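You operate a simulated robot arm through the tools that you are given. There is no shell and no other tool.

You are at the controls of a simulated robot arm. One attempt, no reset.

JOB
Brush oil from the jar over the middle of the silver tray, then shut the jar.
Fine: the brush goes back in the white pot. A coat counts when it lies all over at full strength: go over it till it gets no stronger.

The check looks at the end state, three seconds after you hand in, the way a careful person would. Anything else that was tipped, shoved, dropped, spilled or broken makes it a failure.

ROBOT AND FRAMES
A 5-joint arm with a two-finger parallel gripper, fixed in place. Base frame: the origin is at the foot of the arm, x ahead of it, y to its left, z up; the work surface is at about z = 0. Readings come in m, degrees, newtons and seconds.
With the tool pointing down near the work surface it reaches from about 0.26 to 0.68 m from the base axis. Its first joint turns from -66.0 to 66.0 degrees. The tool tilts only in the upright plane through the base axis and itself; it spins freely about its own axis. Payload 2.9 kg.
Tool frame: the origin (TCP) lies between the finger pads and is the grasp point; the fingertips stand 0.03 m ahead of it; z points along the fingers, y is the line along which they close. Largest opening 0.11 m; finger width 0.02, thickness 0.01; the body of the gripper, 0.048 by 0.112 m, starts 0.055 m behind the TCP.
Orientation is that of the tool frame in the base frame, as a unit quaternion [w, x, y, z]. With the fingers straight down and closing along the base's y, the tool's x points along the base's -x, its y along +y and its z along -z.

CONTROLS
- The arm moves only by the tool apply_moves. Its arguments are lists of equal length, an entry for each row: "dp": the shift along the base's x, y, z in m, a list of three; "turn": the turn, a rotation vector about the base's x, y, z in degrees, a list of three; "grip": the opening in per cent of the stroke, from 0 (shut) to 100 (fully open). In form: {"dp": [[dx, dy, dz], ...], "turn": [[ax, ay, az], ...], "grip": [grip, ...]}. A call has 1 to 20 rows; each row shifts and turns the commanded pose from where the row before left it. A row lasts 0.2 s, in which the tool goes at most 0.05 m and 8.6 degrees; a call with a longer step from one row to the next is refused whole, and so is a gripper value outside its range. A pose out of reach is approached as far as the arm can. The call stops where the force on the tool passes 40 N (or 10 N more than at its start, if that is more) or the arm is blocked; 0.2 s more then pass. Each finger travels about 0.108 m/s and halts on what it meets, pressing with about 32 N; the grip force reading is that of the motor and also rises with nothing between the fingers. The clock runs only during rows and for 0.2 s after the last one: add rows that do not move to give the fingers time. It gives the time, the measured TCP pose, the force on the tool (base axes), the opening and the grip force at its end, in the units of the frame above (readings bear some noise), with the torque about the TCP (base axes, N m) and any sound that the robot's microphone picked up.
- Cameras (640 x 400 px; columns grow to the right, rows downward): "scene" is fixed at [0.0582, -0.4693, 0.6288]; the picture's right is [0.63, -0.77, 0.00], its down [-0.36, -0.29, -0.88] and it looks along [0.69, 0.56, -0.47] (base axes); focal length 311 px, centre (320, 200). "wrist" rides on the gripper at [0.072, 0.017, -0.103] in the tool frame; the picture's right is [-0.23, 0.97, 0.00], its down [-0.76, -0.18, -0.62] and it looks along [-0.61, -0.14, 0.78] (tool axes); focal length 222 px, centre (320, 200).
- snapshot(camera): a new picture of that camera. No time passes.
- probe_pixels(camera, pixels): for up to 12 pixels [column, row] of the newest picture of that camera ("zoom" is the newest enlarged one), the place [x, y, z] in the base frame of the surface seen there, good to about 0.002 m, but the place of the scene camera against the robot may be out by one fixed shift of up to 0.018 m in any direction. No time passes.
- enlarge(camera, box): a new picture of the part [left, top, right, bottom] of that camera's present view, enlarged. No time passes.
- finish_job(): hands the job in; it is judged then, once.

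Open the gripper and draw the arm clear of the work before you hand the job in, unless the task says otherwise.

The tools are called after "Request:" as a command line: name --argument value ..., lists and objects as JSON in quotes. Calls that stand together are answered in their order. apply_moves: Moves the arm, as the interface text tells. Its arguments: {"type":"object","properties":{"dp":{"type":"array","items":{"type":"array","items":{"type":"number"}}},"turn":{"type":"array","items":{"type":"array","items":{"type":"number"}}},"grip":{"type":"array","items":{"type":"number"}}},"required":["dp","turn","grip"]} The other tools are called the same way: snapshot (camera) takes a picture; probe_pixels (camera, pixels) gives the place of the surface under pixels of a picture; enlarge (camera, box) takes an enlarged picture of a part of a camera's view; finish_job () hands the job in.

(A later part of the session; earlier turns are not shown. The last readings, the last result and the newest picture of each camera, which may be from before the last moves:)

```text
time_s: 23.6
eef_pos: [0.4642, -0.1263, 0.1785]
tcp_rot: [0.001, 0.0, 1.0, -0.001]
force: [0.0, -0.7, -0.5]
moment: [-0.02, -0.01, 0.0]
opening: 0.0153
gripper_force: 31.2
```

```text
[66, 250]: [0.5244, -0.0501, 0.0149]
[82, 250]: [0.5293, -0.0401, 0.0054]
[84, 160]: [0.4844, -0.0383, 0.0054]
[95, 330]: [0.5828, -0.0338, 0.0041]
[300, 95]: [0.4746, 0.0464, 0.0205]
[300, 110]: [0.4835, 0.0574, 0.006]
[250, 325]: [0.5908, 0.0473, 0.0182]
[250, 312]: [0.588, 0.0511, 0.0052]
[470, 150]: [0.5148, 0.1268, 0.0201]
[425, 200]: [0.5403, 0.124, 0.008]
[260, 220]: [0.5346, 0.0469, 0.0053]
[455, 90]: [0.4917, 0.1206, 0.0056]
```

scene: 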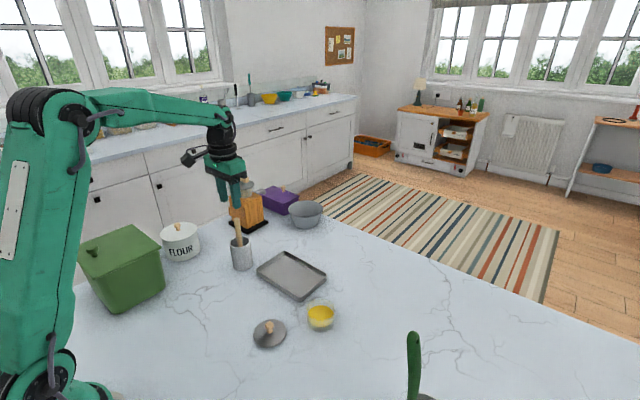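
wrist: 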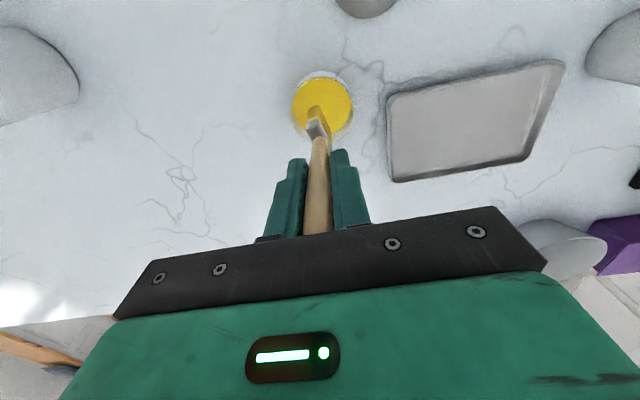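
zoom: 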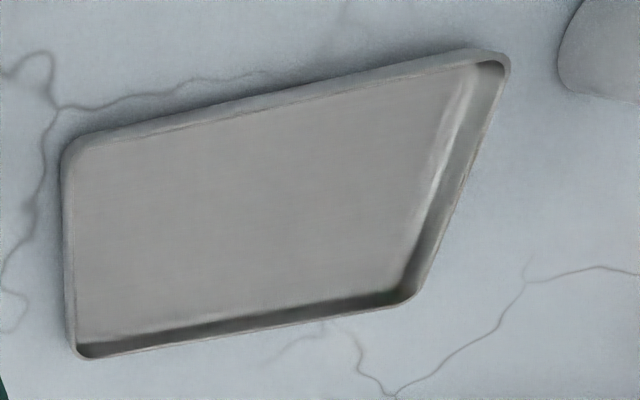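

The tray floor is x≈0.481–0.586, y≈-0.042–0.123, z≈0.005, centred near (0.534, 0.040). I'll carry the loaded brush quickly over to the tray and lower it to just above the floor.

Request:
apply_moves --dp '[[0.0145, 0.039, 0], [0.0145, 0.039, 0], [0.014, 0.038, 0], [0, 0, -0.025], [0, 0, -0.022], [0, 0, -0.006], [0, 0, 0]]' --turn '[[0, 0, 0], [0, 0, 0], [0, 0, 0], [0, 0, 0], [0, 0, 0], [0, 0, 0], [0, 0, 0]]' --grip '[0, 0, 0, 0, 0, 0, 0]'

Request:
enlarge --camera "scene" --box '[250, 220, 350, 335]'

```text
time_s: 25.2
eef_pos: [0.5057, -0.0088, 0.1255]
tcp_rot: [0.0, 0.0, 1.0, -0.001]
force: [0.3, -1.0, 0.0]
moment: [0.01, -0.03, 0.01]
opening: 0.0154
gripper_force: 31.7
```

```text
3.48 times, centred on (300, 278) of scene
```

zoom: 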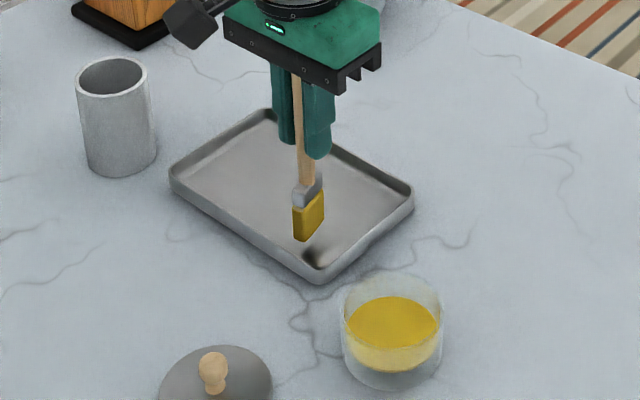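

There are no drips on the counter, and the brush is inside the tray just above the floor. I'll descend gently to find contact.

Request:
apply_moves --dp '[[0, 0, -0.003], [0, 0, -0.001], [0, 0, 0]]' --turn '[[0, 0, 0], [0, 0, 0], [0, 0, 0]]' --grip '[0, 0, 0]'

Request:
enlarge --camera "scene" --box '[260, 240, 340, 310]'

```text
time_s: 26.0
eef_pos: [0.5065, -0.0103, 0.1216]
tcp_rot: [0.0, -0.001, 1.0, 0.0]
force: [1.1, -0.4, -0.6]
moment: [0.01, 0.0, -0.02]
opening: 0.0153
gripper_force: 32.0
```

```text
5.71 times, centred on (300, 275) of scene
```

zoom: 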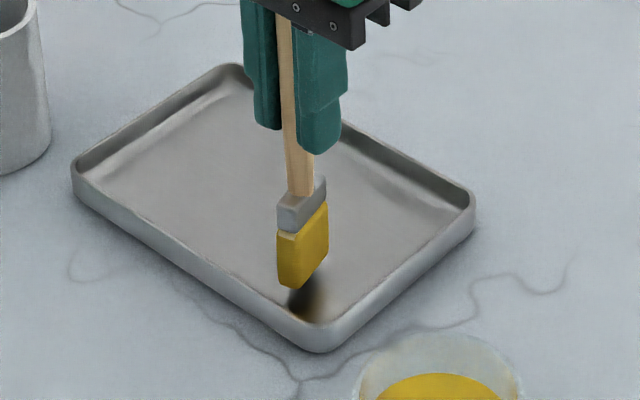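

There's no contact yet at TCP z 0.1216. I'll continue down in 1 mm steps.

Request:
apply_moves --dp '[[0, 0, -0.001], [0, 0, 0]]' --turn '[[0, 0, 0], [0, 0, 0]]' --grip '[0, 0]'

Request:
apply_moves --dp '[[0, 0, -0.001], [0, 0, 0]]' --turn '[[0, 0, 0], [0, 0, 0]]' --grip '[0, 0]'

```text
time_s: 26.6
eef_pos: [0.5079, -0.01, 0.1209]
tcp_rot: [0.001, 0.0, 1.0, 0.0]
force: [0.1, -0.5, -0.6]
moment: [0.03, -0.01, -0.01]
opening: 0.0153
gripper_force: 32.0
```

```text
time_s: 27.2
eef_pos: [0.5072, -0.0094, 0.1199]
tcp_rot: [-0.001, 0.0, 1.0, 0.0]
force: [-0.7, 0.2, -0.2]
moment: [0.01, -0.02, 0.0]
opening: 0.0154
gripper_force: 32.3
```

There's still no load at 0.120. I'll go down another millimetre at a time.

Request:
apply_moves --dp '[[0, 0, -0.001], [0, 0, 0]]' --turn '[[0, 0, 0], [0, 0, 0]]' --grip '[0, 0]'

Request:
apply_moves --dp '[[0, 0, -0.001], [0, 0, 0]]' --turn '[[0, 0, 0], [0, 0, 0]]' --grip '[0, 0]'

Request:
enlarge --camera "scene" --box '[260, 240, 340, 310]'

```text
time_s: 27.8
eef_pos: [0.5065, -0.0096, 0.1197]
tcp_rot: [0.0, 0.0, 1.0, 0.0]
force: [-0.3, 0.0, -0.6]
moment: [0.0, 0.04, -0.03]
opening: 0.0153
gripper_force: 32.3
```

```text
time_s: 28.4
eef_pos: [0.5065, -0.0098, 0.1181]
tcp_rot: [0.0, 0.0, 1.0, -0.001]
force: [-0.3, 0.8, 0.7]
moment: [-0.02, 0.01, -0.02]
opening: 0.0155
gripper_force: 32.0
```

```text
5.71 times, centred on (300, 275) of scene
```

zoom: 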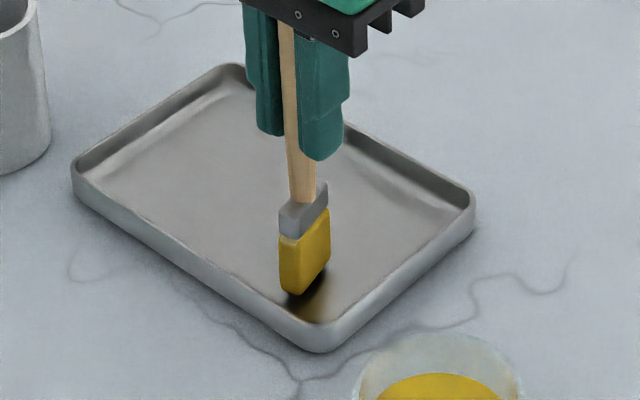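

The bristles are very near the floor now. I'll take two more 1 mm steps, watching the force.

Request:
apply_moves --dp '[[0, 0, -0.001], [0, 0, 0]]' --turn '[[0, 0, 0], [0, 0, 0]]' --grip '[0, 0]'

Request:
apply_moves --dp '[[0, 0, -0.001], [0, 0, 0]]' --turn '[[0, 0, 0], [0, 0, 0]]' --grip '[0, 0]'

Request:
enlarge --camera "scene" --box '[260, 240, 340, 310]'

```text
time_s: 29.0
eef_pos: [0.5074, -0.0094, 0.1169]
tcp_rot: [0.0, 0.0, 1.0, 0.0]
force: [-0.2, -0.6, 0.8]
moment: [-0.03, -0.01, -0.04]
opening: 0.0151
gripper_force: 31.7
```

```text
time_s: 29.6
eef_pos: [0.5071, -0.0089, 0.1161]
tcp_rot: [0.0, 0.0, 1.0, 0.0]
force: [0.5, -0.3, 0.1]
moment: [0.02, 0.02, -0.01]
opening: 0.0155
gripper_force: 31.4
```

```text
5.71 times, centred on (300, 275) of scene
```

zoom: 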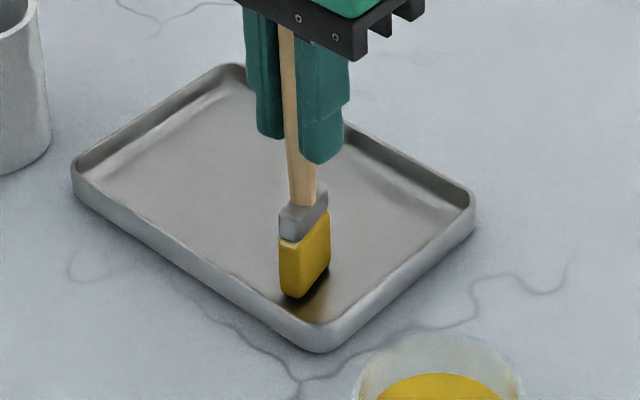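

There's still no load at 0.116. I'll probe the bristle bottom and the tray floor beside it to see the remaining gap.

Request:
probe_pixels --camera "zoom" --pixels '[[290, 290], [298, 296], [300, 303], [283, 285], [325, 275], [250, 250], [305, 260], [290, 225], [320, 200], [330, 290]]'

```text
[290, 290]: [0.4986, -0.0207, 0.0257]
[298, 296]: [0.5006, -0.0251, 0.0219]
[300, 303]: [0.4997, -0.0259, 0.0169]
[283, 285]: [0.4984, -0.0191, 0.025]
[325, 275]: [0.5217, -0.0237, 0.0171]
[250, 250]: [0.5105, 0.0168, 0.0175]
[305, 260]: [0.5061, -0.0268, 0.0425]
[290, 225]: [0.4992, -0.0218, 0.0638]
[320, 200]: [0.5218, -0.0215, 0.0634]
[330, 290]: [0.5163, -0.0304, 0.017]
```

The tip is about 3–4 mm above the floor, so the brush slid up a little in the grip when it touched the jar floor. I'll continue down in small steps.

Request:
apply_moves --dp '[[0, 0, -0.001], [0, 0, -0.001], [0, 0, 0]]' --turn '[[0, 0, 0], [0, 0, 0], [0, 0, 0]]' --grip '[0, 0, 0]'

Request:
apply_moves --dp '[[0, 0, -0.001], [0, 0, 0]]' --turn '[[0, 0, 0], [0, 0, 0]]' --grip '[0, 0]'

Request:
apply_moves --dp '[[0, 0, -0.0007], [0, 0, 0]]' --turn '[[0, 0, 0], [0, 0, 0]]' --grip '[0, 0]'

Request:
enlarge --camera "scene" --box '[260, 240, 340, 310]'

```text
time_s: 30.4
eef_pos: [0.5072, -0.01, 0.1148]
tcp_rot: [0.001, 0.001, 1.0, 0.0]
force: [-2.1, 0.5, 13.9]
moment: [0.0, 0.17, 0.0]
opening: 0.0155
gripper_force: 32.2
```

```text
time_s: 31.0
eef_pos: [0.508, -0.0113, 0.1153]
tcp_rot: [0.002, 0.0, 1.0, 0.001]
force: [-4.5, -2.2, 28.2]
moment: [-0.16, 0.34, -0.01]
opening: 0.0153
gripper_force: 32.5
```

```text
time_s: 31.6
eef_pos: [0.507, -0.0104, 0.1143]
tcp_rot: [0.002, 0.0, 1.0, 0.0]
force: [-0.8, -2.4, 29.0]
moment: [-0.12, -0.07, 0.01]
opening: 0.0153
gripper_force: 31.4
```

```text
5.71 times, centred on (300, 275) of scene
```

zoom: 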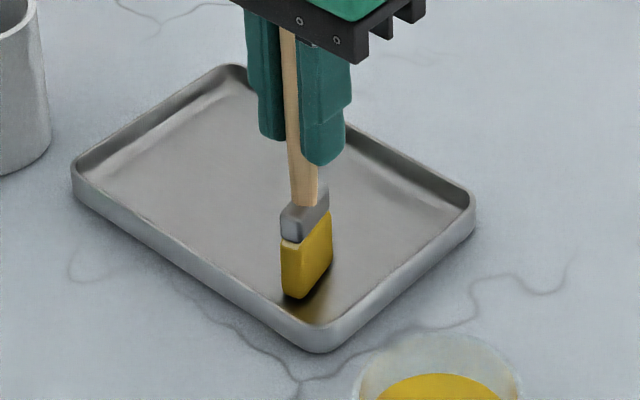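

The bristles now press with 29 N, too hard for brushing. I'll raise about 1.5 mm to get a light contact.

Request:
apply_moves --dp '[[0, 0, 0.0015], [0, 0, 0]]' --turn '[[0, 0, 0], [0, 0, 0]]' --grip '[0, 0]'

```text
time_s: 32.2
eef_pos: [0.5082, -0.01, 0.1143]
tcp_rot: [0.002, -0.001, 1.0, 0.001]
force: [6.3, 1.6, 15.8]
moment: [0.19, -0.94, -0.01]
opening: 0.0155
gripper_force: 31.9
```

15.8 N remains, with some sideways load. I'll raise one more millimetre.

Request:
apply_moves --dp '[[0, 0, 0.001], [0, 0, 0]]' --turn '[[0, 0, 0], [0, 0, 0]]' --grip '[0, 0]'

```text
time_s: 32.8
eef_pos: [0.5078, -0.0105, 0.1141]
tcp_rot: [-0.002, 0.0, 1.0, 0.0]
force: [2.9, 2.0, 10.1]
moment: [0.28, -0.53, 0.02]
opening: 0.0152
gripper_force: 31.7
```

10 N now. I'll ease by another 0.6 mm and make a short trial stroke along +y to see how the coat and force behave.

Request:
apply_moves --dp '[[0, 0, 0.0006], [0, 0.01, 0], [0, 0.015, 0], [0, 0, 0]]' --turn '[[0, 0, 0], [0, 0, 0], [0, 0, 0], [0, 0, 0]]' --grip '[0, 0, 0, 0]'

Request:
enlarge --camera "scene" --box '[250, 230, 340, 310]'

Request:
snapshot --camera "wrist"

```text
time_s: 33.8
eef_pos: [0.506, 0.0138, 0.1155]
tcp_rot: [-0.002, 0.0, 1.0, 0.0]
force: [-0.3, 0.5, -0.9]
moment: [-0.02, -0.05, 0.02]
opening: 0.0153
gripper_force: 31.3
```

```text
5.00 times, centred on (295, 270) of scene
```

zoom: 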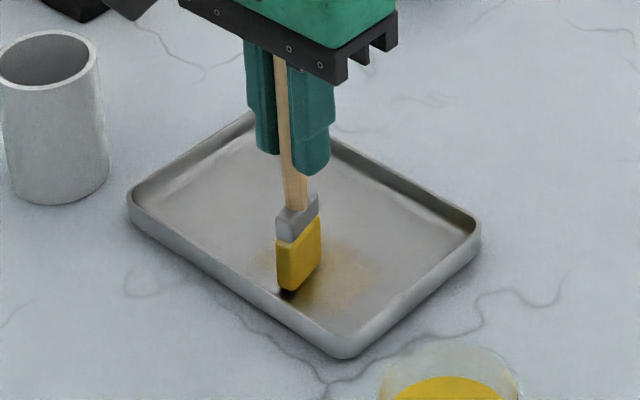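

```text
taken
```

wrist: 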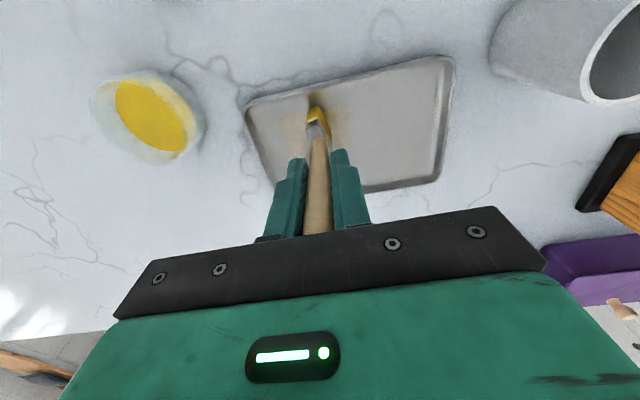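

A yellow coat shows where the brush went, and the force is near zero. I'll press 0.6 mm more and make overlapping strokes along y, stepping in x.

Request:
apply_moves --dp '[[0, 0, -0.0006], [0, 0.0175, 0], [0, 0.0175, 0], [0, 0.0175, 0], [0, 0.0175, 0], [0.012, 0, 0], [0, -0.019, 0], [0, -0.019, 0], [0, -0.019, 0], [0, -0.019, 0], [0, -0.019, 0], [0, 0, 0]]' --turn '[[0, 0, 0], [0, 0, 0], [0, 0, 0], [0, 0, 0], [0, 0, 0], [0, 0, 0], [0, 0, 0], [0, 0, 0], [0, 0, 0], [0, 0, 0], [0, 0, 0], [0, 0, 0]]' --grip '[0, 0, 0, 0, 0, 0, 0, 0, 0, 0, 0, 0]'

Request:
enlarge --camera "scene" --box '[250, 230, 340, 310]'

Request:
snapshot --camera "wrist"

```text
time_s: 36.4
eef_pos: [0.5194, -0.0097, 0.1138]
tcp_rot: [0.0, 0.0, 1.0, 0.0]
force: [0.4, -0.1, 1.0]
moment: [0.02, 0.02, 0.0]
opening: 0.0151
gripper_force: 32.0
```

```text
5.00 times, centred on (295, 270) of scene
```

zoom: 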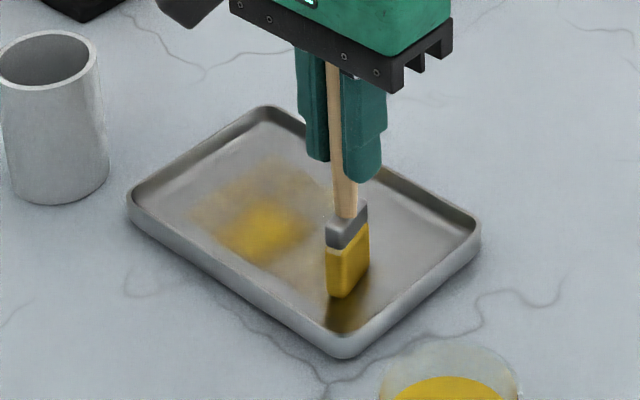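

```text
taken
```

wrist: 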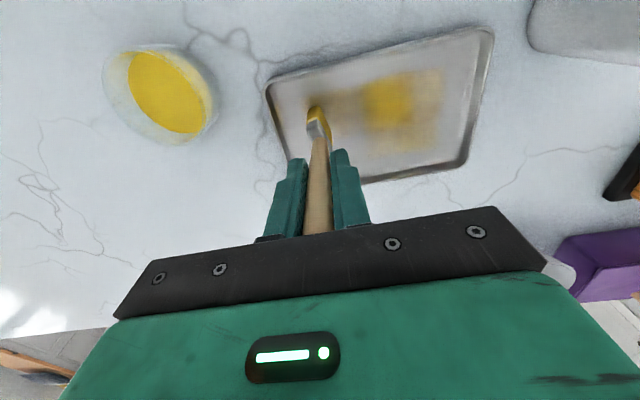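

The coat builds with passes, with a strong patch near (260,230) in the zoom and paler areas around it. I'll look more closely at the wrist view and probe the extents.

Request:
enlarge --camera "wrist" --box '[260, 20, 500, 190]'

Request:
probe_pixels --camera "zoom" --pixels '[[275, 170], [340, 150], [390, 145], [340, 245], [400, 240], [440, 110], [470, 220], [180, 220], [500, 150], [270, 270]]'

```text
2.35 times, centred on (380, 105) of wrist
```

zoom: 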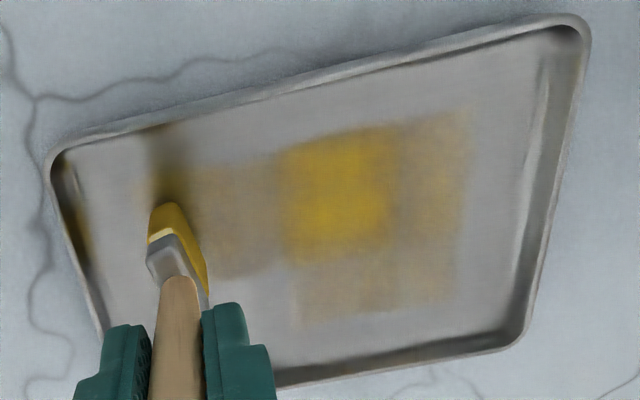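

```text
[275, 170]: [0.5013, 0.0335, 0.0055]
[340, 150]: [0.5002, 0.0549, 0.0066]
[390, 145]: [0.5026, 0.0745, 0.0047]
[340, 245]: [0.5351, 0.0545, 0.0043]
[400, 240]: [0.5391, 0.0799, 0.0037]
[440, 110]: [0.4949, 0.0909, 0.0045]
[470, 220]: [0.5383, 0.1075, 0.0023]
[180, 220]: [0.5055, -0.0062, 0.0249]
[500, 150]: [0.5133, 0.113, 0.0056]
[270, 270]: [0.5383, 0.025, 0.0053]
```

The coat lies in patches over x≈0.495–0.54, y≈-0.01–0.10, strong only around y 0.035–0.075. I'll press slightly more and continue with overlapping strokes further out in x.

Request:
apply_moves --dp '[[0, 0, -0.0004], [0, 0.019, 0], [0, 0.019, 0], [0, 0.019, 0], [0, 0.019, 0], [0, 0.019, 0], [0.012, 0, 0], [0, -0.019, 0], [0, -0.019, 0], [0, -0.019, 0], [0, -0.019, 0], [0, -0.019, 0], [0.012, 0, 0], [0, 0.019, 0], [0, 0.019, 0], [0, 0.019, 0], [0, 0.019, 0], [0, 0.019, 0], [0, 0, 0]]' --turn '[[0, 0, 0], [0, 0, 0], [0, 0, 0], [0, 0, 0], [0, 0, 0], [0, 0, 0], [0, 0, 0], [0, 0, 0], [0, 0, 0], [0, 0, 0], [0, 0, 0], [0, 0, 0], [0, 0, 0], [0, 0, 0], [0, 0, 0], [0, 0, 0], [0, 0, 0], [0, 0, 0], [0, 0, 0]]' --grip '[0, 0, 0, 0, 0, 0, 0, 0, 0, 0, 0, 0, 0, 0, 0, 0, 0, 0, 0]'

Request:
enlarge --camera "scene" --box '[250, 230, 340, 310]'

Request:
enlarge --camera "wrist" --box '[160, 20, 400, 190]'

```text
time_s: 40.4
eef_pos: [0.5441, 0.0851, 0.1151]
tcp_rot: [0.0, 0.0, 1.0, 0.0]
force: [-0.6, -0.2, -1.0]
moment: [0.01, -0.01, -0.02]
opening: 0.0152
gripper_force: 32.1
```

```text
5.00 times, centred on (295, 270) of scene
```

zoom: 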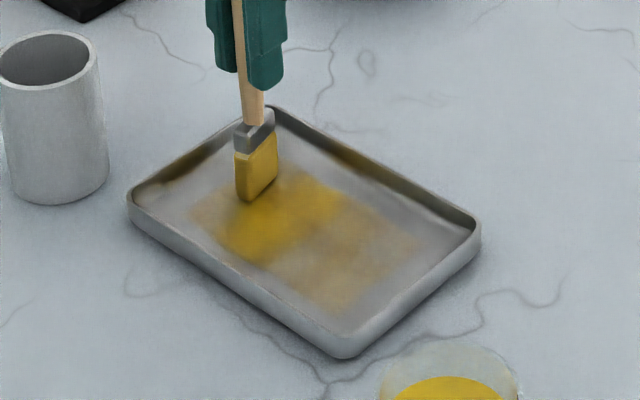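

```text
2.35 times, centred on (280, 105) of wrist
```

zoom: 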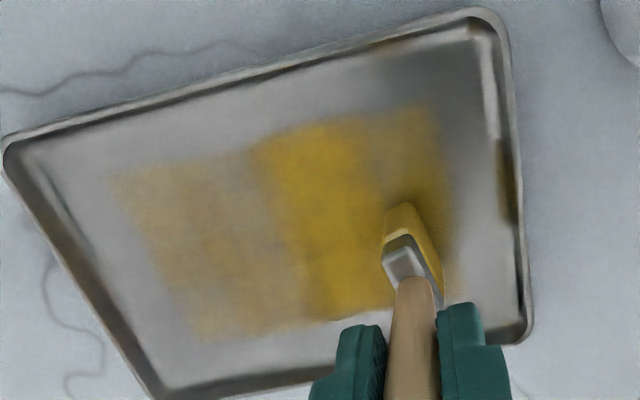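

The coat is strongest across the middle band, and here at y=0.085 there's no contact force, so the brush isn't really touching. I'll lower in 0.5 mm steps to regain light contact.

Request:
apply_moves --dp '[[0, 0, -0.0005], [0, 0, 0]]' --turn '[[0, 0, 0], [0, 0, 0]]' --grip '[0, 0]'

Request:
apply_moves --dp '[[0, 0, -0.0005], [0, 0, 0]]' --turn '[[0, 0, 0], [0, 0, 0]]' --grip '[0, 0]'

```text
time_s: 41.0
eef_pos: [0.5439, 0.0858, 0.1135]
tcp_rot: [0.0, 0.0, 1.0, 0.001]
force: [-1.0, -0.1, 2.0]
moment: [-0.01, -0.01, 0.01]
opening: 0.0151
gripper_force: 31.9
```

```text
time_s: 41.6
eef_pos: [0.5437, 0.0846, 0.114]
tcp_rot: [0.0, 0.0, 1.0, 0.0]
force: [-3.0, -1.1, 10.2]
moment: [-0.04, 0.17, 0.01]
opening: 0.0152
gripper_force: 32.1
```

There's 10 N of contact now. I'll ease by 0.2 mm and run strokes along -y, then +y one step further out, and check.

Request:
apply_moves --dp '[[0, 0, 0.0002], [0, -0.016, 0], [0, -0.016, 0], [0, -0.016, 0], [0, -0.016, 0], [0, -0.016, 0], [0, -0.016, 0], [0.012, 0, 0], [0, 0.016, 0], [0, 0.016, 0], [0, 0.016, 0], [0, 0.016, 0], [0, 0.016, 0], [0, 0.016, 0], [0, 0, 0]]' --turn '[[0, 0, 0], [0, 0, 0], [0, 0, 0], [0, 0, 0], [0, 0, 0], [0, 0, 0], [0, 0, 0], [0, 0, 0], [0, 0, 0], [0, 0, 0], [0, 0, 0], [0, 0, 0], [0, 0, 0], [0, 0, 0], [0, 0, 0]]' --grip '[0, 0, 0, 0, 0, 0, 0, 0, 0, 0, 0, 0, 0, 0, 0]'

Request:
enlarge --camera "scene" --box '[250, 230, 340, 310]'

Request:
enlarge --camera "wrist" --box '[160, 20, 400, 190]'

```text
time_s: 44.8
eef_pos: [0.5545, 0.0842, 0.1137]
tcp_rot: [0.0, -0.001, 1.0, 0.001]
force: [0.2, -3.5, 12.1]
moment: [-0.45, -0.15, -0.06]
opening: 0.0153
gripper_force: 31.8
```

```text
5.00 times, centred on (295, 270) of scene
```

zoom: 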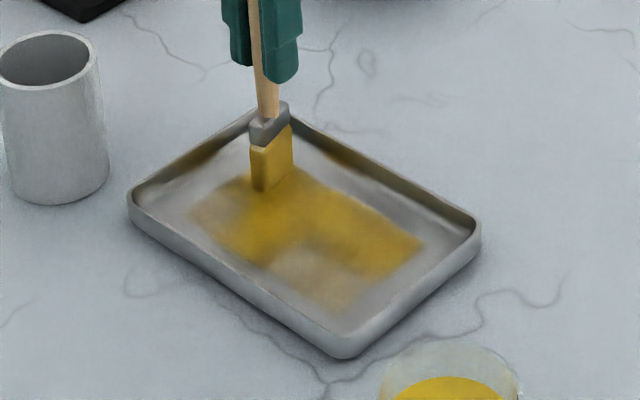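

```text
2.35 times, centred on (280, 105) of wrist
```

zoom: 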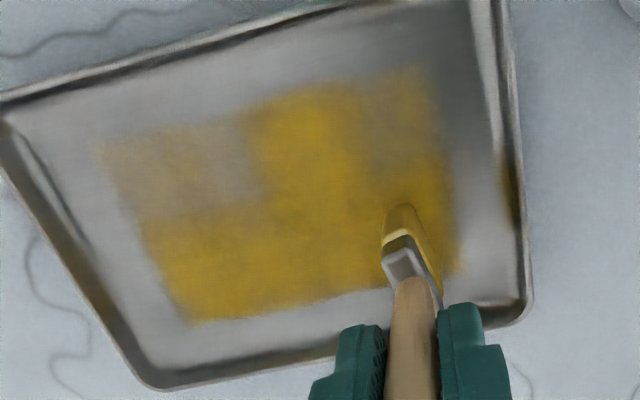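

With proper contact the far half (x≈0.53–0.565) is now strongly coated. I'll go back over it and work toward smaller x at the same press.

Request:
apply_moves --dp '[[0, -0.016, 0], [0, -0.016, 0], [0, -0.016, 0], [0, -0.016, 0], [0, -0.016, 0], [0, -0.016, 0], [-0.022, 0, 0.0003], [0, 0.016, 0], [0, 0.016, 0], [0, 0.016, 0], [0, 0.016, 0], [0, 0.016, 0], [0, 0.016, 0], [0, 0, 0]]' --turn '[[0, 0, 0], [0, 0, 0], [0, 0, 0], [0, 0, 0], [0, 0, 0], [0, 0, 0], [0, 0, 0], [0, 0, 0], [0, 0, 0], [0, 0, 0], [0, 0, 0], [0, 0, 0], [0, 0, 0], [0, 0, 0]]' --grip '[0, 0, 0, 0, 0, 0, 0, 0, 0, 0, 0, 0, 0, 0]'

Request:
enlarge --camera "scene" --box '[250, 230, 340, 310]'

Request:
enlarge --camera "wrist" --box '[160, 20, 400, 190]'

```text
time_s: 47.8
eef_pos: [0.5336, 0.0842, 0.1134]
tcp_rot: [0.0, 0.0, 1.0, 0.0]
force: [0.1, -4.2, 9.3]
moment: [-0.38, -0.1, -0.07]
opening: 0.0153
gripper_force: 31.6
```

```text
5.00 times, centred on (295, 270) of scene
```

zoom: 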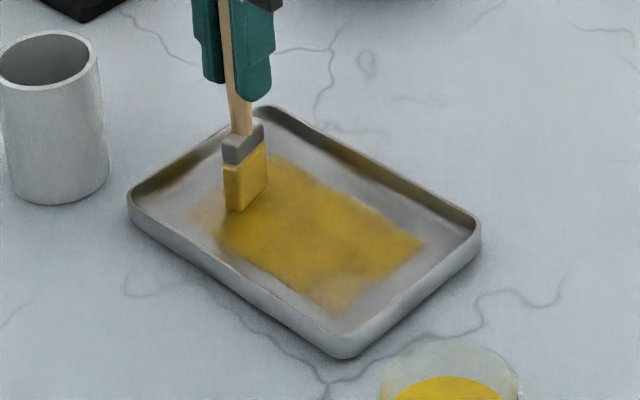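

```text
2.35 times, centred on (280, 105) of wrist
```

zoom: 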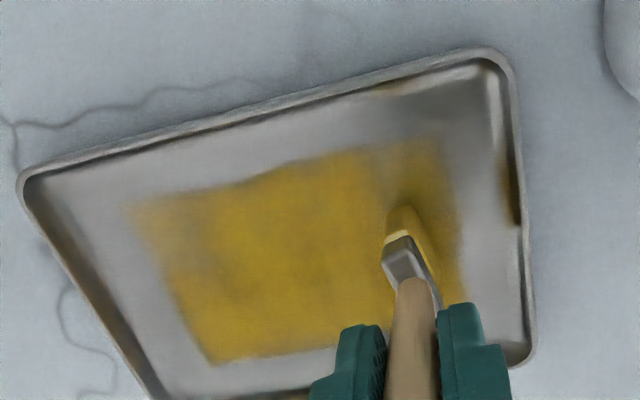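

The coat now covers almost the whole rectangle, with the near-x right corner still a bit paler. The tray hasn't moved. I'll go on at x≈0.52 and 0.508.

Request:
apply_moves --dp '[[-0.013, 0, 0], [0, -0.016, 0], [0, -0.016, 0], [0, -0.016, 0], [0, -0.016, 0], [0, -0.016, 0], [0, -0.016, 0], [-0.012, 0, 0], [0, 0.016, 0], [0, 0.016, 0], [0, 0.016, 0], [0, 0.016, 0], [0, 0.016, 0], [0, 0.016, 0], [0, 0, 0]]' --turn '[[0, 0, 0], [0, 0, 0], [0, 0, 0], [0, 0, 0], [0, 0, 0], [0, 0, 0], [0, 0, 0], [0, 0, 0], [0, 0, 0], [0, 0, 0], [0, 0, 0], [0, 0, 0], [0, 0, 0], [0, 0, 0], [0, 0, 0]]' --grip '[0, 0, 0, 0, 0, 0, 0, 0, 0, 0, 0, 0, 0, 0, 0]'

Request:
enlarge --camera "scene" --box '[250, 230, 340, 310]'

Request:
enlarge --camera "wrist" --box '[160, 20, 400, 190]'

```text
time_s: 51.0
eef_pos: [0.5086, 0.0857, 0.1144]
tcp_rot: [0.0, 0.0, 1.0, 0.0]
force: [-1.2, -1.1, 5.0]
moment: [-0.08, -0.02, -0.03]
opening: 0.0152
gripper_force: 31.8
```

```text
5.00 times, centred on (295, 270) of scene
```

zoom: 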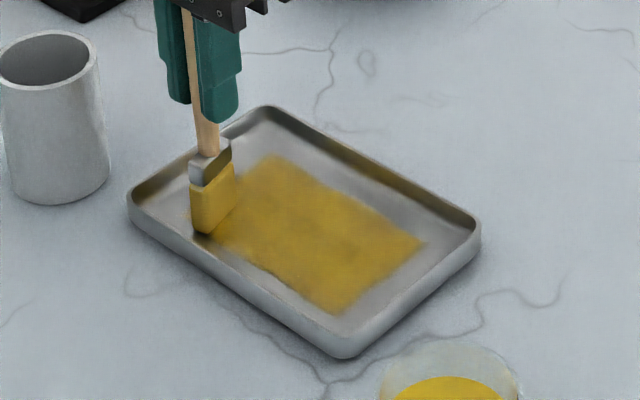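

```text
2.35 times, centred on (280, 105) of wrist
```

zoom: 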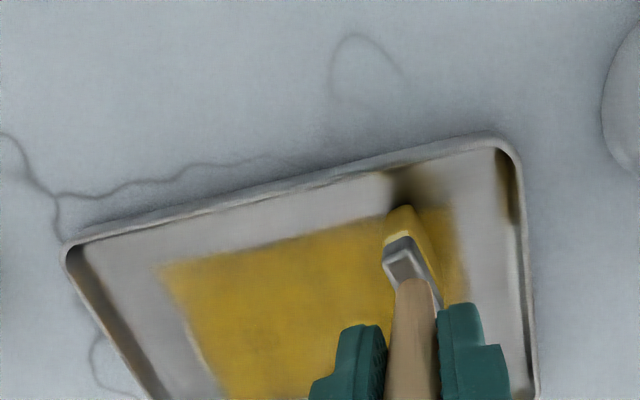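

The coat fills a well-bounded rectangle and looks almost even, with some blotches left. I'll make another full set of passes over it, slightly longer at the ends.

Request:
apply_moves --dp '[[0, 0.009, -0.0002], [0, -0.018, 0], [0, -0.018, 0], [0, -0.018, 0], [0, -0.018, 0], [0, -0.018, 0], [0, -0.018, 0], [0.016, 0, 0], [0, 0.018, 0], [0, 0.018, 0], [0, 0.018, 0], [0, 0.018, 0], [0, 0.018, 0], [0, 0.018, 0], [0, 0, 0]]' --turn '[[0, 0, 0], [0, 0, 0], [0, 0, 0], [0, 0, 0], [0, 0, 0], [0, 0, 0], [0, 0, 0], [0, 0, 0], [0, 0, 0], [0, 0, 0], [0, 0, 0], [0, 0, 0], [0, 0, 0], [0, 0, 0], [0, 0, 0]]' --grip '[0, 0, 0, 0, 0, 0, 0, 0, 0, 0, 0, 0, 0, 0, 0]'

Request:
apply_moves --dp '[[0.016, 0, -0.0002], [0, -0.018, 0], [0, -0.018, 0], [0, -0.018, 0], [0, -0.018, 0], [0, -0.018, 0], [0, -0.018, 0], [0.015, 0, 0], [0, 0.018, 0], [0, 0.018, 0], [0, 0.018, 0], [0, 0.018, 0], [0, 0.018, 0], [0, 0.018, 0], [0, 0, 0]]' --turn '[[0, 0, 0], [0, 0, 0], [0, 0, 0], [0, 0, 0], [0, 0, 0], [0, 0, 0], [0, 0, 0], [0, 0, 0], [0, 0, 0], [0, 0, 0], [0, 0, 0], [0, 0, 0], [0, 0, 0], [0, 0, 0], [0, 0, 0]]' --grip '[0, 0, 0, 0, 0, 0, 0, 0, 0, 0, 0, 0, 0, 0, 0]'

Request:
enlarge --camera "scene" --box '[250, 230, 340, 310]'

Request:
enlarge --camera "wrist" --box '[160, 20, 400, 190]'

```text
time_s: 54.2
eef_pos: [0.5255, 0.0932, 0.1135]
tcp_rot: [0.0, 0.0, 1.0, 0.001]
force: [0.2, -3.6, 12.0]
moment: [-0.4, -0.1, -0.01]
opening: 0.0153
gripper_force: 32.1
```

```text
time_s: 57.4
eef_pos: [0.5556, 0.0962, 0.1127]
tcp_rot: [0.0, 0.0, 1.0, 0.0]
force: [-0.6, -0.1, 0.4]
moment: [0.06, 0.0, -0.05]
opening: 0.0154
gripper_force: 31.7
```

```text
5.00 times, centred on (295, 270) of scene
```

zoom: 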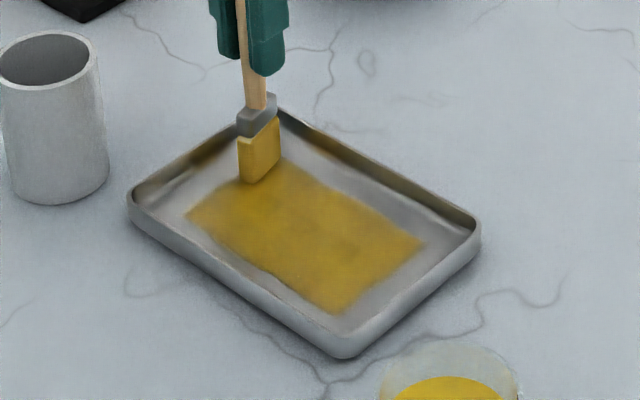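

```text
2.35 times, centred on (280, 105) of wrist
```

zoom: 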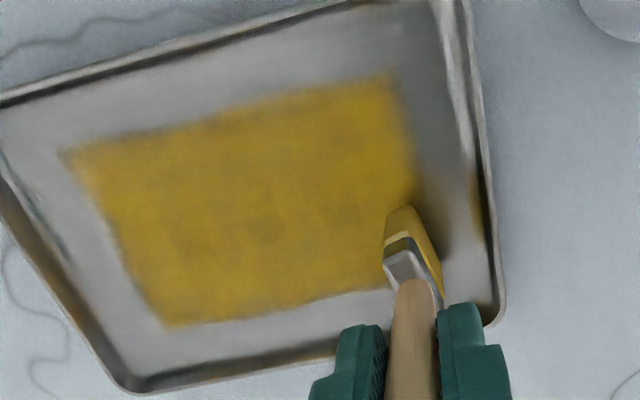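

The rectangle now looks even. I'll lift, move back to above the jar, compare the coat from a clear view, and re-load the brush for a confirming coat.

Request:
apply_moves --dp '[[0, 0, 0.01], [0, 0, 0.025], [0, 0, 0.035], [-0.0155, -0.037, 0], [-0.0155, -0.037, 0], [-0.0155, -0.037, 0], [-0.0155, -0.037, 0], [-0.0155, -0.037, 0], [-0.014, -0.0355, 0], [0, 0, 0]]' --turn '[[0, 0, 0], [0, 0, 0], [0, 0, 0], [0, 0, 0], [0, 0, 0], [0, 0, 0], [0, 0, 0], [0, 0, 0], [0, 0, 0], [0, 0, 0]]' --grip '[0, 0, 0, 0, 0, 0, 0, 0, 0, 0]'

Request:
enlarge --camera "scene" --box '[250, 230, 350, 335]'

Request:
snapshot --camera "wrist"

Request:
enlarge --camera "wrist" --box '[370, 40, 610, 200]'

```text
time_s: 59.6
eef_pos: [0.4625, -0.1242, 0.1854]
tcp_rot: [0.001, -0.001, 1.0, 0.0]
force: [0.4, 0.2, 0.1]
moment: [-0.02, 0.0, 0.01]
opening: 0.0153
gripper_force: 31.8
```

```text
3.81 times, centred on (300, 282) of scene
```

zoom: 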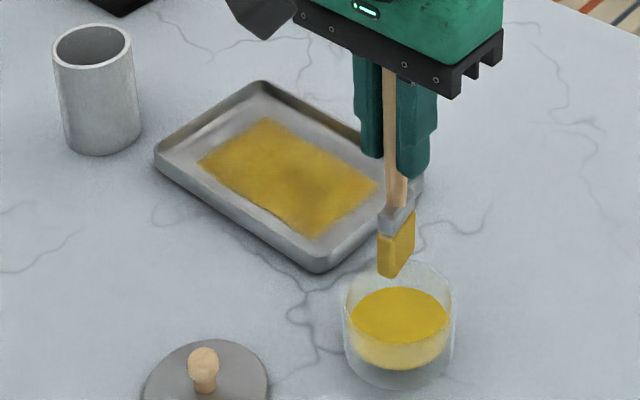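

```text
taken
```

wrist: 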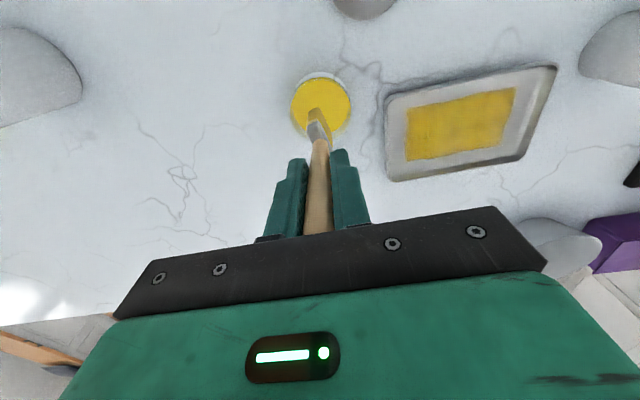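

```text
2.50 times, centred on (490, 120) of wrist
```

zoom: 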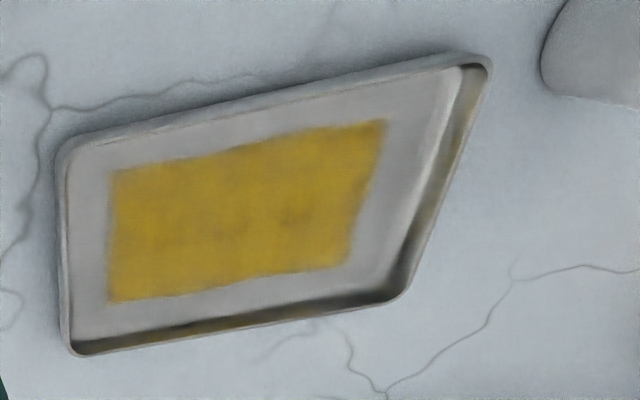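

The coat fills a clean rectangle with slight blotches. I'll probe the zone's corners and the tray rim to confirm the tray hasn't shifted.

Request:
probe_pixels --camera "zoom" --pixels '[[114, 172], [386, 122], [350, 264], [109, 301], [60, 250], [300, 90], [250, 330], [460, 150], [295, 215], [190, 230]]'

Request:
enlarge --camera "wrist" --box '[400, 80, 530, 170]'

```text
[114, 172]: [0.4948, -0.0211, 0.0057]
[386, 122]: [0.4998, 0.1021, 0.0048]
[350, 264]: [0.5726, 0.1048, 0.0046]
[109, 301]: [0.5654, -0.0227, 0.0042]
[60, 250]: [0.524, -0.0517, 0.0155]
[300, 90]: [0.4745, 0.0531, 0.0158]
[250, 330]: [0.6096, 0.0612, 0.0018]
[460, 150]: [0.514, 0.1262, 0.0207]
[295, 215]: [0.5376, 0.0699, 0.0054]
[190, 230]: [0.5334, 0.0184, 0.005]
```

```text
4.44 times, centred on (465, 125) of wrist
```

zoom: 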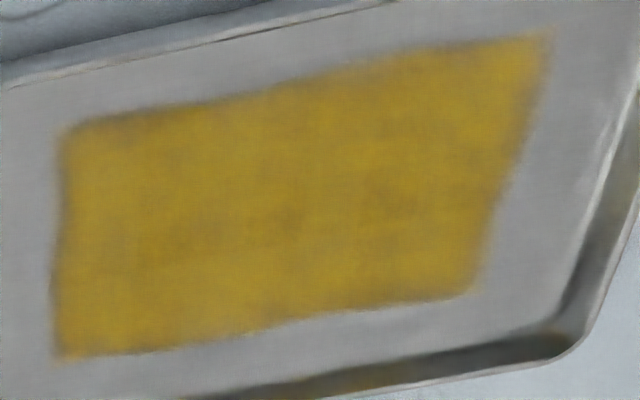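

The zone is x≈0.495–0.573, y≈-0.022–0.104, fully covered, and the tray hasn't moved. I'll re-dip, only to where the tip is just into the oil (TCP≈0.127).

Request:
apply_moves --dp '[[0, 0, -0.02], [0, 0, -0.02], [0, 0, -0.01], [0, 0, -0.004], [0, 0, -0.0015], [0, 0, 0], [0, 0, 0], [0, 0, 0]]' --turn '[[0, 0, 0], [0, 0, 0], [0, 0, 0], [0, 0, 0], [0, 0, 0], [0, 0, 0], [0, 0, 0], [0, 0, 0]]' --grip '[0, 0, 0, 0, 0, 0, 0, 0]'

Request:
enlarge --camera "scene" --box '[290, 270, 350, 335]'

```text
time_s: 61.4
eef_pos: [0.4644, -0.1255, 0.1281]
tcp_rot: [-0.001, 0.0, 1.0, 0.0]
force: [-0.3, -0.3, -0.9]
moment: [-0.03, 0.02, -0.02]
opening: 0.0154
gripper_force: 32.1
```

```text
6.15 times, centred on (320, 302) of scene
```

zoom: 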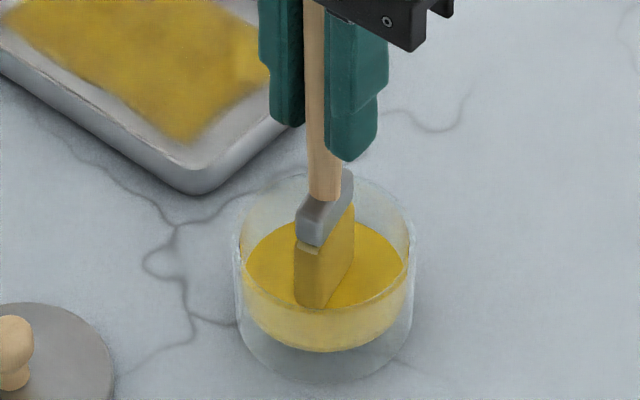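

The tip is at about the oil surface with no contact force. I'll go 2 mm lower in small steps.

Request:
apply_moves --dp '[[0, 0, -0.001], [0, 0, -0.001], [0, 0, 0], [0, 0, 0]]' --turn '[[0, 0, 0], [0, 0, 0], [0, 0, 0], [0, 0, 0]]' --grip '[0, 0, 0, 0]'

Request:
enlarge --camera "scene" --box '[290, 270, 350, 335]'

```text
time_s: 62.4
eef_pos: [0.4649, -0.1255, 0.1259]
tcp_rot: [0.0, 0.0, 1.0, 0.0]
force: [-0.2, 0.0, 0.3]
moment: [-0.01, 0.02, 0.03]
opening: 0.0153
gripper_force: 31.8
```

```text
6.15 times, centred on (320, 302) of scene
```

zoom: 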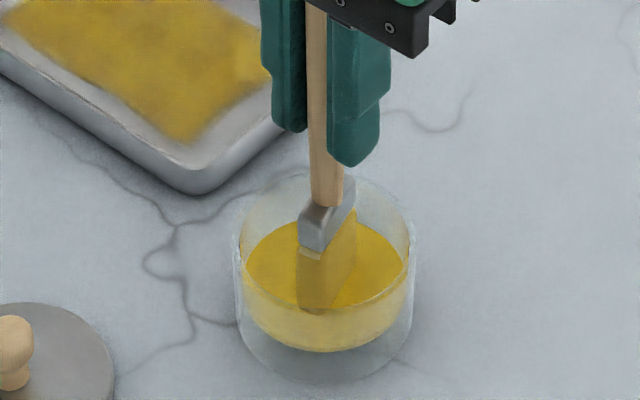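

The tip is slightly in the oil and still free. I'll go 2 mm deeper and hold.

Request:
apply_moves --dp '[[0, 0, -0.001], [0, 0, -0.001], [0, 0, 0], [0, 0, 0]]' --turn '[[0, 0, 0], [0, 0, 0], [0, 0, 0], [0, 0, 0]]' --grip '[0, 0, 0, 0]'

Request:
enlarge --camera "scene" --box '[290, 270, 350, 335]'

```text
time_s: 63.4
eef_pos: [0.4647, -0.1282, 0.1248]
tcp_rot: [0.002, 0.001, 1.0, -0.002]
force: [-3.3, 1.6, 22.9]
moment: [0.14, 0.35, 0.01]
opening: 0.0153
gripper_force: 31.2
```

```text
6.15 times, centred on (320, 302) of scene
```

zoom: 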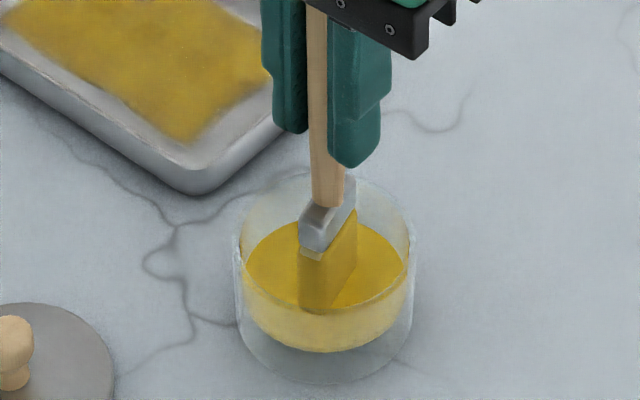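

It reached the jar floor (23 N). I'll back off now, lift out of the oil slowly, and let it drain inside the jar.

Request:
apply_moves --dp '[[0, 0, 0.002], [0, 0, 0.006], [0, 0, 0.01], [0, 0, 0], [0, 0, 0], [0, 0, 0], [0, 0, 0], [0, 0, 0], [0, 0, 0], [0, 0, 0], [0, 0, 0]]' --turn '[[0, 0, 0], [0, 0, 0], [0, 0, 0], [0, 0, 0], [0, 0, 0], [0, 0, 0], [0, 0, 0], [0, 0, 0], [0, 0, 0], [0, 0, 0], [0, 0, 0]]' --grip '[0, 0, 0, 0, 0, 0, 0, 0, 0, 0, 0]'

Request:
enlarge --camera "scene" --box '[290, 260, 350, 335]'

```text
time_s: 65.8
eef_pos: [0.4636, -0.127, 0.142]
tcp_rot: [-0.001, 0.0, 1.0, 0.0]
force: [0.2, 0.2, 0.1]
moment: [0.0, -0.02, 0.0]
opening: 0.0153
gripper_force: 32.2
```

```text
5.33 times, centred on (320, 298) of scene
```

zoom: 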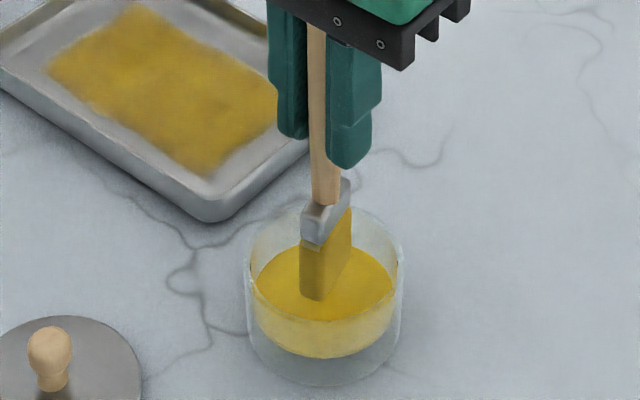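

The brush is loaded and drained. I'll lift, cross quickly to the tray's near end of the zone, and come down just above the floor.

Request:
apply_moves --dp '[[0, 0, 0.015], [0, 0, 0.02], [0.015, 0.037, 0], [0.015, 0.037, 0], [0.014, 0.034, 0], [0, 0, -0.03], [0, 0, -0.025], [0, 0, -0.006], [0, 0, 0]]' --turn '[[0, 0, 0], [0, 0, 0], [0, 0, 0], [0, 0, 0], [0, 0, 0], [0, 0, 0], [0, 0, 0], [0, 0, 0], [0, 0, 0]]' --grip '[0, 0, 0, 0, 0, 0, 0, 0, 0]'

Request:
apply_moves --dp '[[0, 0, -0.001], [0, 0, 0]]' --turn '[[0, 0, 0], [0, 0, 0]]' --grip '[0, 0]'

Request:
enlarge --camera "scene" --box '[250, 230, 350, 335]'

```text
time_s: 67.8
eef_pos: [0.5084, -0.019, 0.1155]
tcp_rot: [0.0, 0.0, 1.0, 0.0]
force: [-1.0, 0.3, 0.4]
moment: [-0.03, 0.01, 0.0]
opening: 0.0156
gripper_force: 31.7
```

```text
time_s: 68.4
eef_pos: [0.508, -0.0188, 0.1141]
tcp_rot: [0.0, 0.0, 1.0, -0.001]
force: [-0.1, -0.4, -0.1]
moment: [0.03, -0.03, 0.01]
opening: 0.0152
gripper_force: 31.7
```

```text
3.81 times, centred on (300, 282) of scene
```

zoom: 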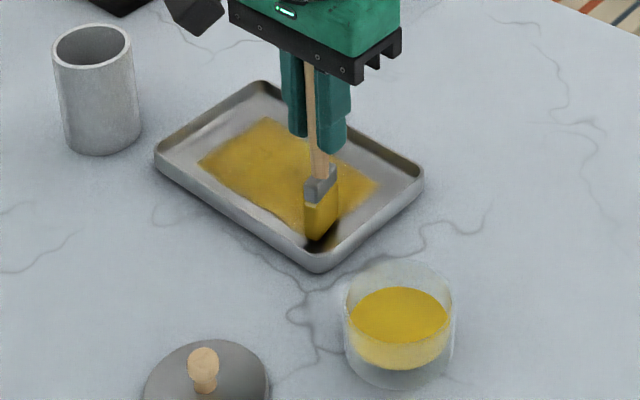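

No contact yet at 0.1145 and no drips on the counter. I'll lower in half-millimetre steps.

Request:
apply_moves --dp '[[0, 0, -0.0007], [0, 0, 0]]' --turn '[[0, 0, 0], [0, 0, 0]]' --grip '[0, 0]'

Request:
apply_moves --dp '[[0, 0, -0.0005], [0, 0, 0]]' --turn '[[0, 0, 0], [0, 0, 0]]' --grip '[0, 0]'

```text
time_s: 69.0
eef_pos: [0.5089, -0.0185, 0.1143]
tcp_rot: [0.0, 0.0, 1.0, 0.0]
force: [-0.3, 0.3, 0.1]
moment: [-0.02, 0.0, -0.02]
opening: 0.0154
gripper_force: 32.0
```

```text
time_s: 69.6
eef_pos: [0.5086, -0.0186, 0.1136]
tcp_rot: [-0.001, 0.0, 1.0, 0.001]
force: [0.5, -1.1, -0.4]
moment: [0.01, 0.02, 0.01]
opening: 0.0153
gripper_force: 32.2
```

Still free at about 0.1133. Two more half-millimetre steps, checking each.

Request:
apply_moves --dp '[[0, 0, -0.0006], [0, 0, 0]]' --turn '[[0, 0, 0], [0, 0, 0]]' --grip '[0, 0]'

Request:
apply_moves --dp '[[0, 0, -0.0004], [0, 0, 0]]' --turn '[[0, 0, 0], [0, 0, 0]]' --grip '[0, 0]'

```text
time_s: 70.2
eef_pos: [0.5091, -0.018, 0.1134]
tcp_rot: [0.001, 0.0, 1.0, 0.0]
force: [-0.8, -0.5, 3.2]
moment: [0.06, 0.11, 0.02]
opening: 0.0152
gripper_force: 31.9
```

```text
time_s: 70.8
eef_pos: [0.5088, -0.0187, 0.1136]
tcp_rot: [0.001, 0.001, 1.0, -0.001]
force: [-0.6, 0.3, 5.9]
moment: [-0.04, -0.07, 0.0]
opening: 0.0152
gripper_force: 32.1
```

Contact is about 6 N. I'll press slightly more and make full-length strokes over the zone, following its slight skew.

Request:
apply_moves --dp '[[0.0006, 0.0168, -0.0003], [0.0006, 0.0168, 0], [0.0006, 0.0168, 0], [0.0006, 0.0168, 0], [0.0006, 0.0168, 0], [0.0006, 0.0168, 0], [0.0006, 0.0168, 0], [0.012, 0, 0], [-0.0006, -0.0168, 0], [-0.0006, -0.0168, 0], [-0.0006, -0.0168, 0], [-0.0006, -0.0168, 0], [-0.0006, -0.0168, 0], [-0.0006, -0.0168, 0], [-0.0006, -0.0168, 0], [0, 0, 0]]' --turn '[[0, 0, 0], [0, 0, 0], [0, 0, 0], [0, 0, 0], [0, 0, 0], [0, 0, 0], [0, 0, 0], [0, 0, 0], [0, 0, 0], [0, 0, 0], [0, 0, 0], [0, 0, 0], [0, 0, 0], [0, 0, 0], [0, 0, 0], [0, 0, 0]]' --grip '[0, 0, 0, 0, 0, 0, 0, 0, 0, 0, 0, 0, 0, 0, 0, 0]'

Request:
enlarge --camera "scene" --box '[250, 230, 340, 310]'

Request:
snapshot --camera "wrist"

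```text
time_s: 74.2
eef_pos: [0.5195, -0.0189, 0.1122]
tcp_rot: [0.002, 0.0, 1.0, 0.0]
force: [-0.2, 6.1, 22.4]
moment: [0.67, -0.12, 0.01]
opening: 0.0152
gripper_force: 31.6
```

```text
5.00 times, centred on (295, 270) of scene
```

zoom: 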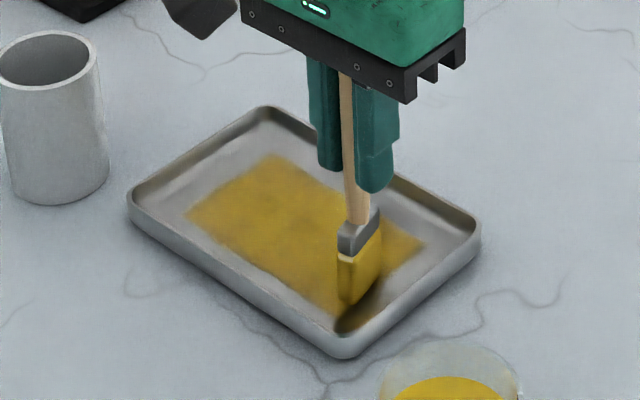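

```text
taken
```

wrist: 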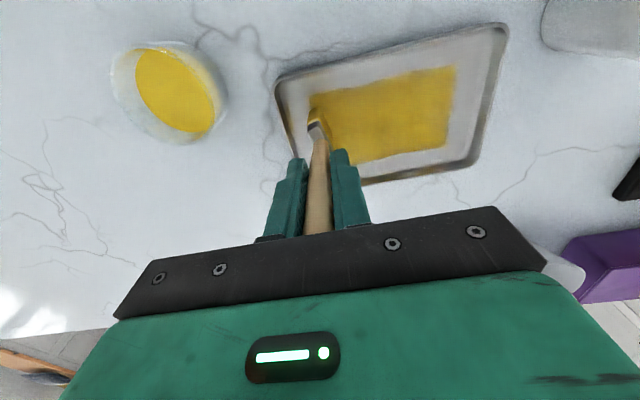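

Force rose to 22 N, so I'll ease by 0.8 mm. The tray is still in place, so I'll continue with the next strokes outward.

Request:
apply_moves --dp '[[0.012, 0, 0.0008], [0.0006, 0.0168, 0], [0.0006, 0.0168, 0], [0.0006, 0.0168, 0], [0.0006, 0.0168, 0], [0.0006, 0.0168, 0], [0.0006, 0.0168, 0], [0.0006, 0.0168, 0], [0.012, 0, 0], [-0.0006, -0.0168, 0], [-0.0006, -0.0168, 0], [-0.0006, -0.0168, 0], [-0.0006, -0.0168, 0], [-0.0006, -0.0168, 0], [-0.0006, -0.0168, 0], [-0.0006, -0.0168, 0], [0, 0, 0]]' --turn '[[0, 0, 0], [0, 0, 0], [0, 0, 0], [0, 0, 0], [0, 0, 0], [0, 0, 0], [0, 0, 0], [0, 0, 0], [0, 0, 0], [0, 0, 0], [0, 0, 0], [0, 0, 0], [0, 0, 0], [0, 0, 0], [0, 0, 0], [0, 0, 0], [0, 0, 0]]' --grip '[0, 0, 0, 0, 0, 0, 0, 0, 0, 0, 0, 0, 0, 0, 0, 0, 0]'

Request:
enlarge --camera "scene" --box '[250, 230, 340, 310]'

```text
time_s: 77.8
eef_pos: [0.5447, -0.0181, 0.1134]
tcp_rot: [0.001, 0.0, 1.0, 0.0]
force: [0.3, 0.1, 0.0]
moment: [0.04, -0.03, 0.03]
opening: 0.0153
gripper_force: 31.6
```

```text
5.00 times, centred on (295, 270) of scene
```

zoom: 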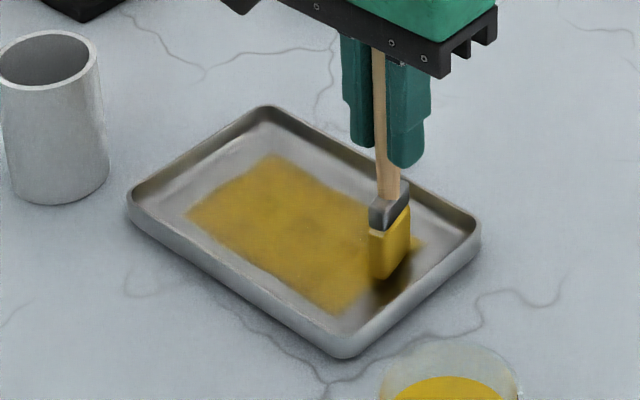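

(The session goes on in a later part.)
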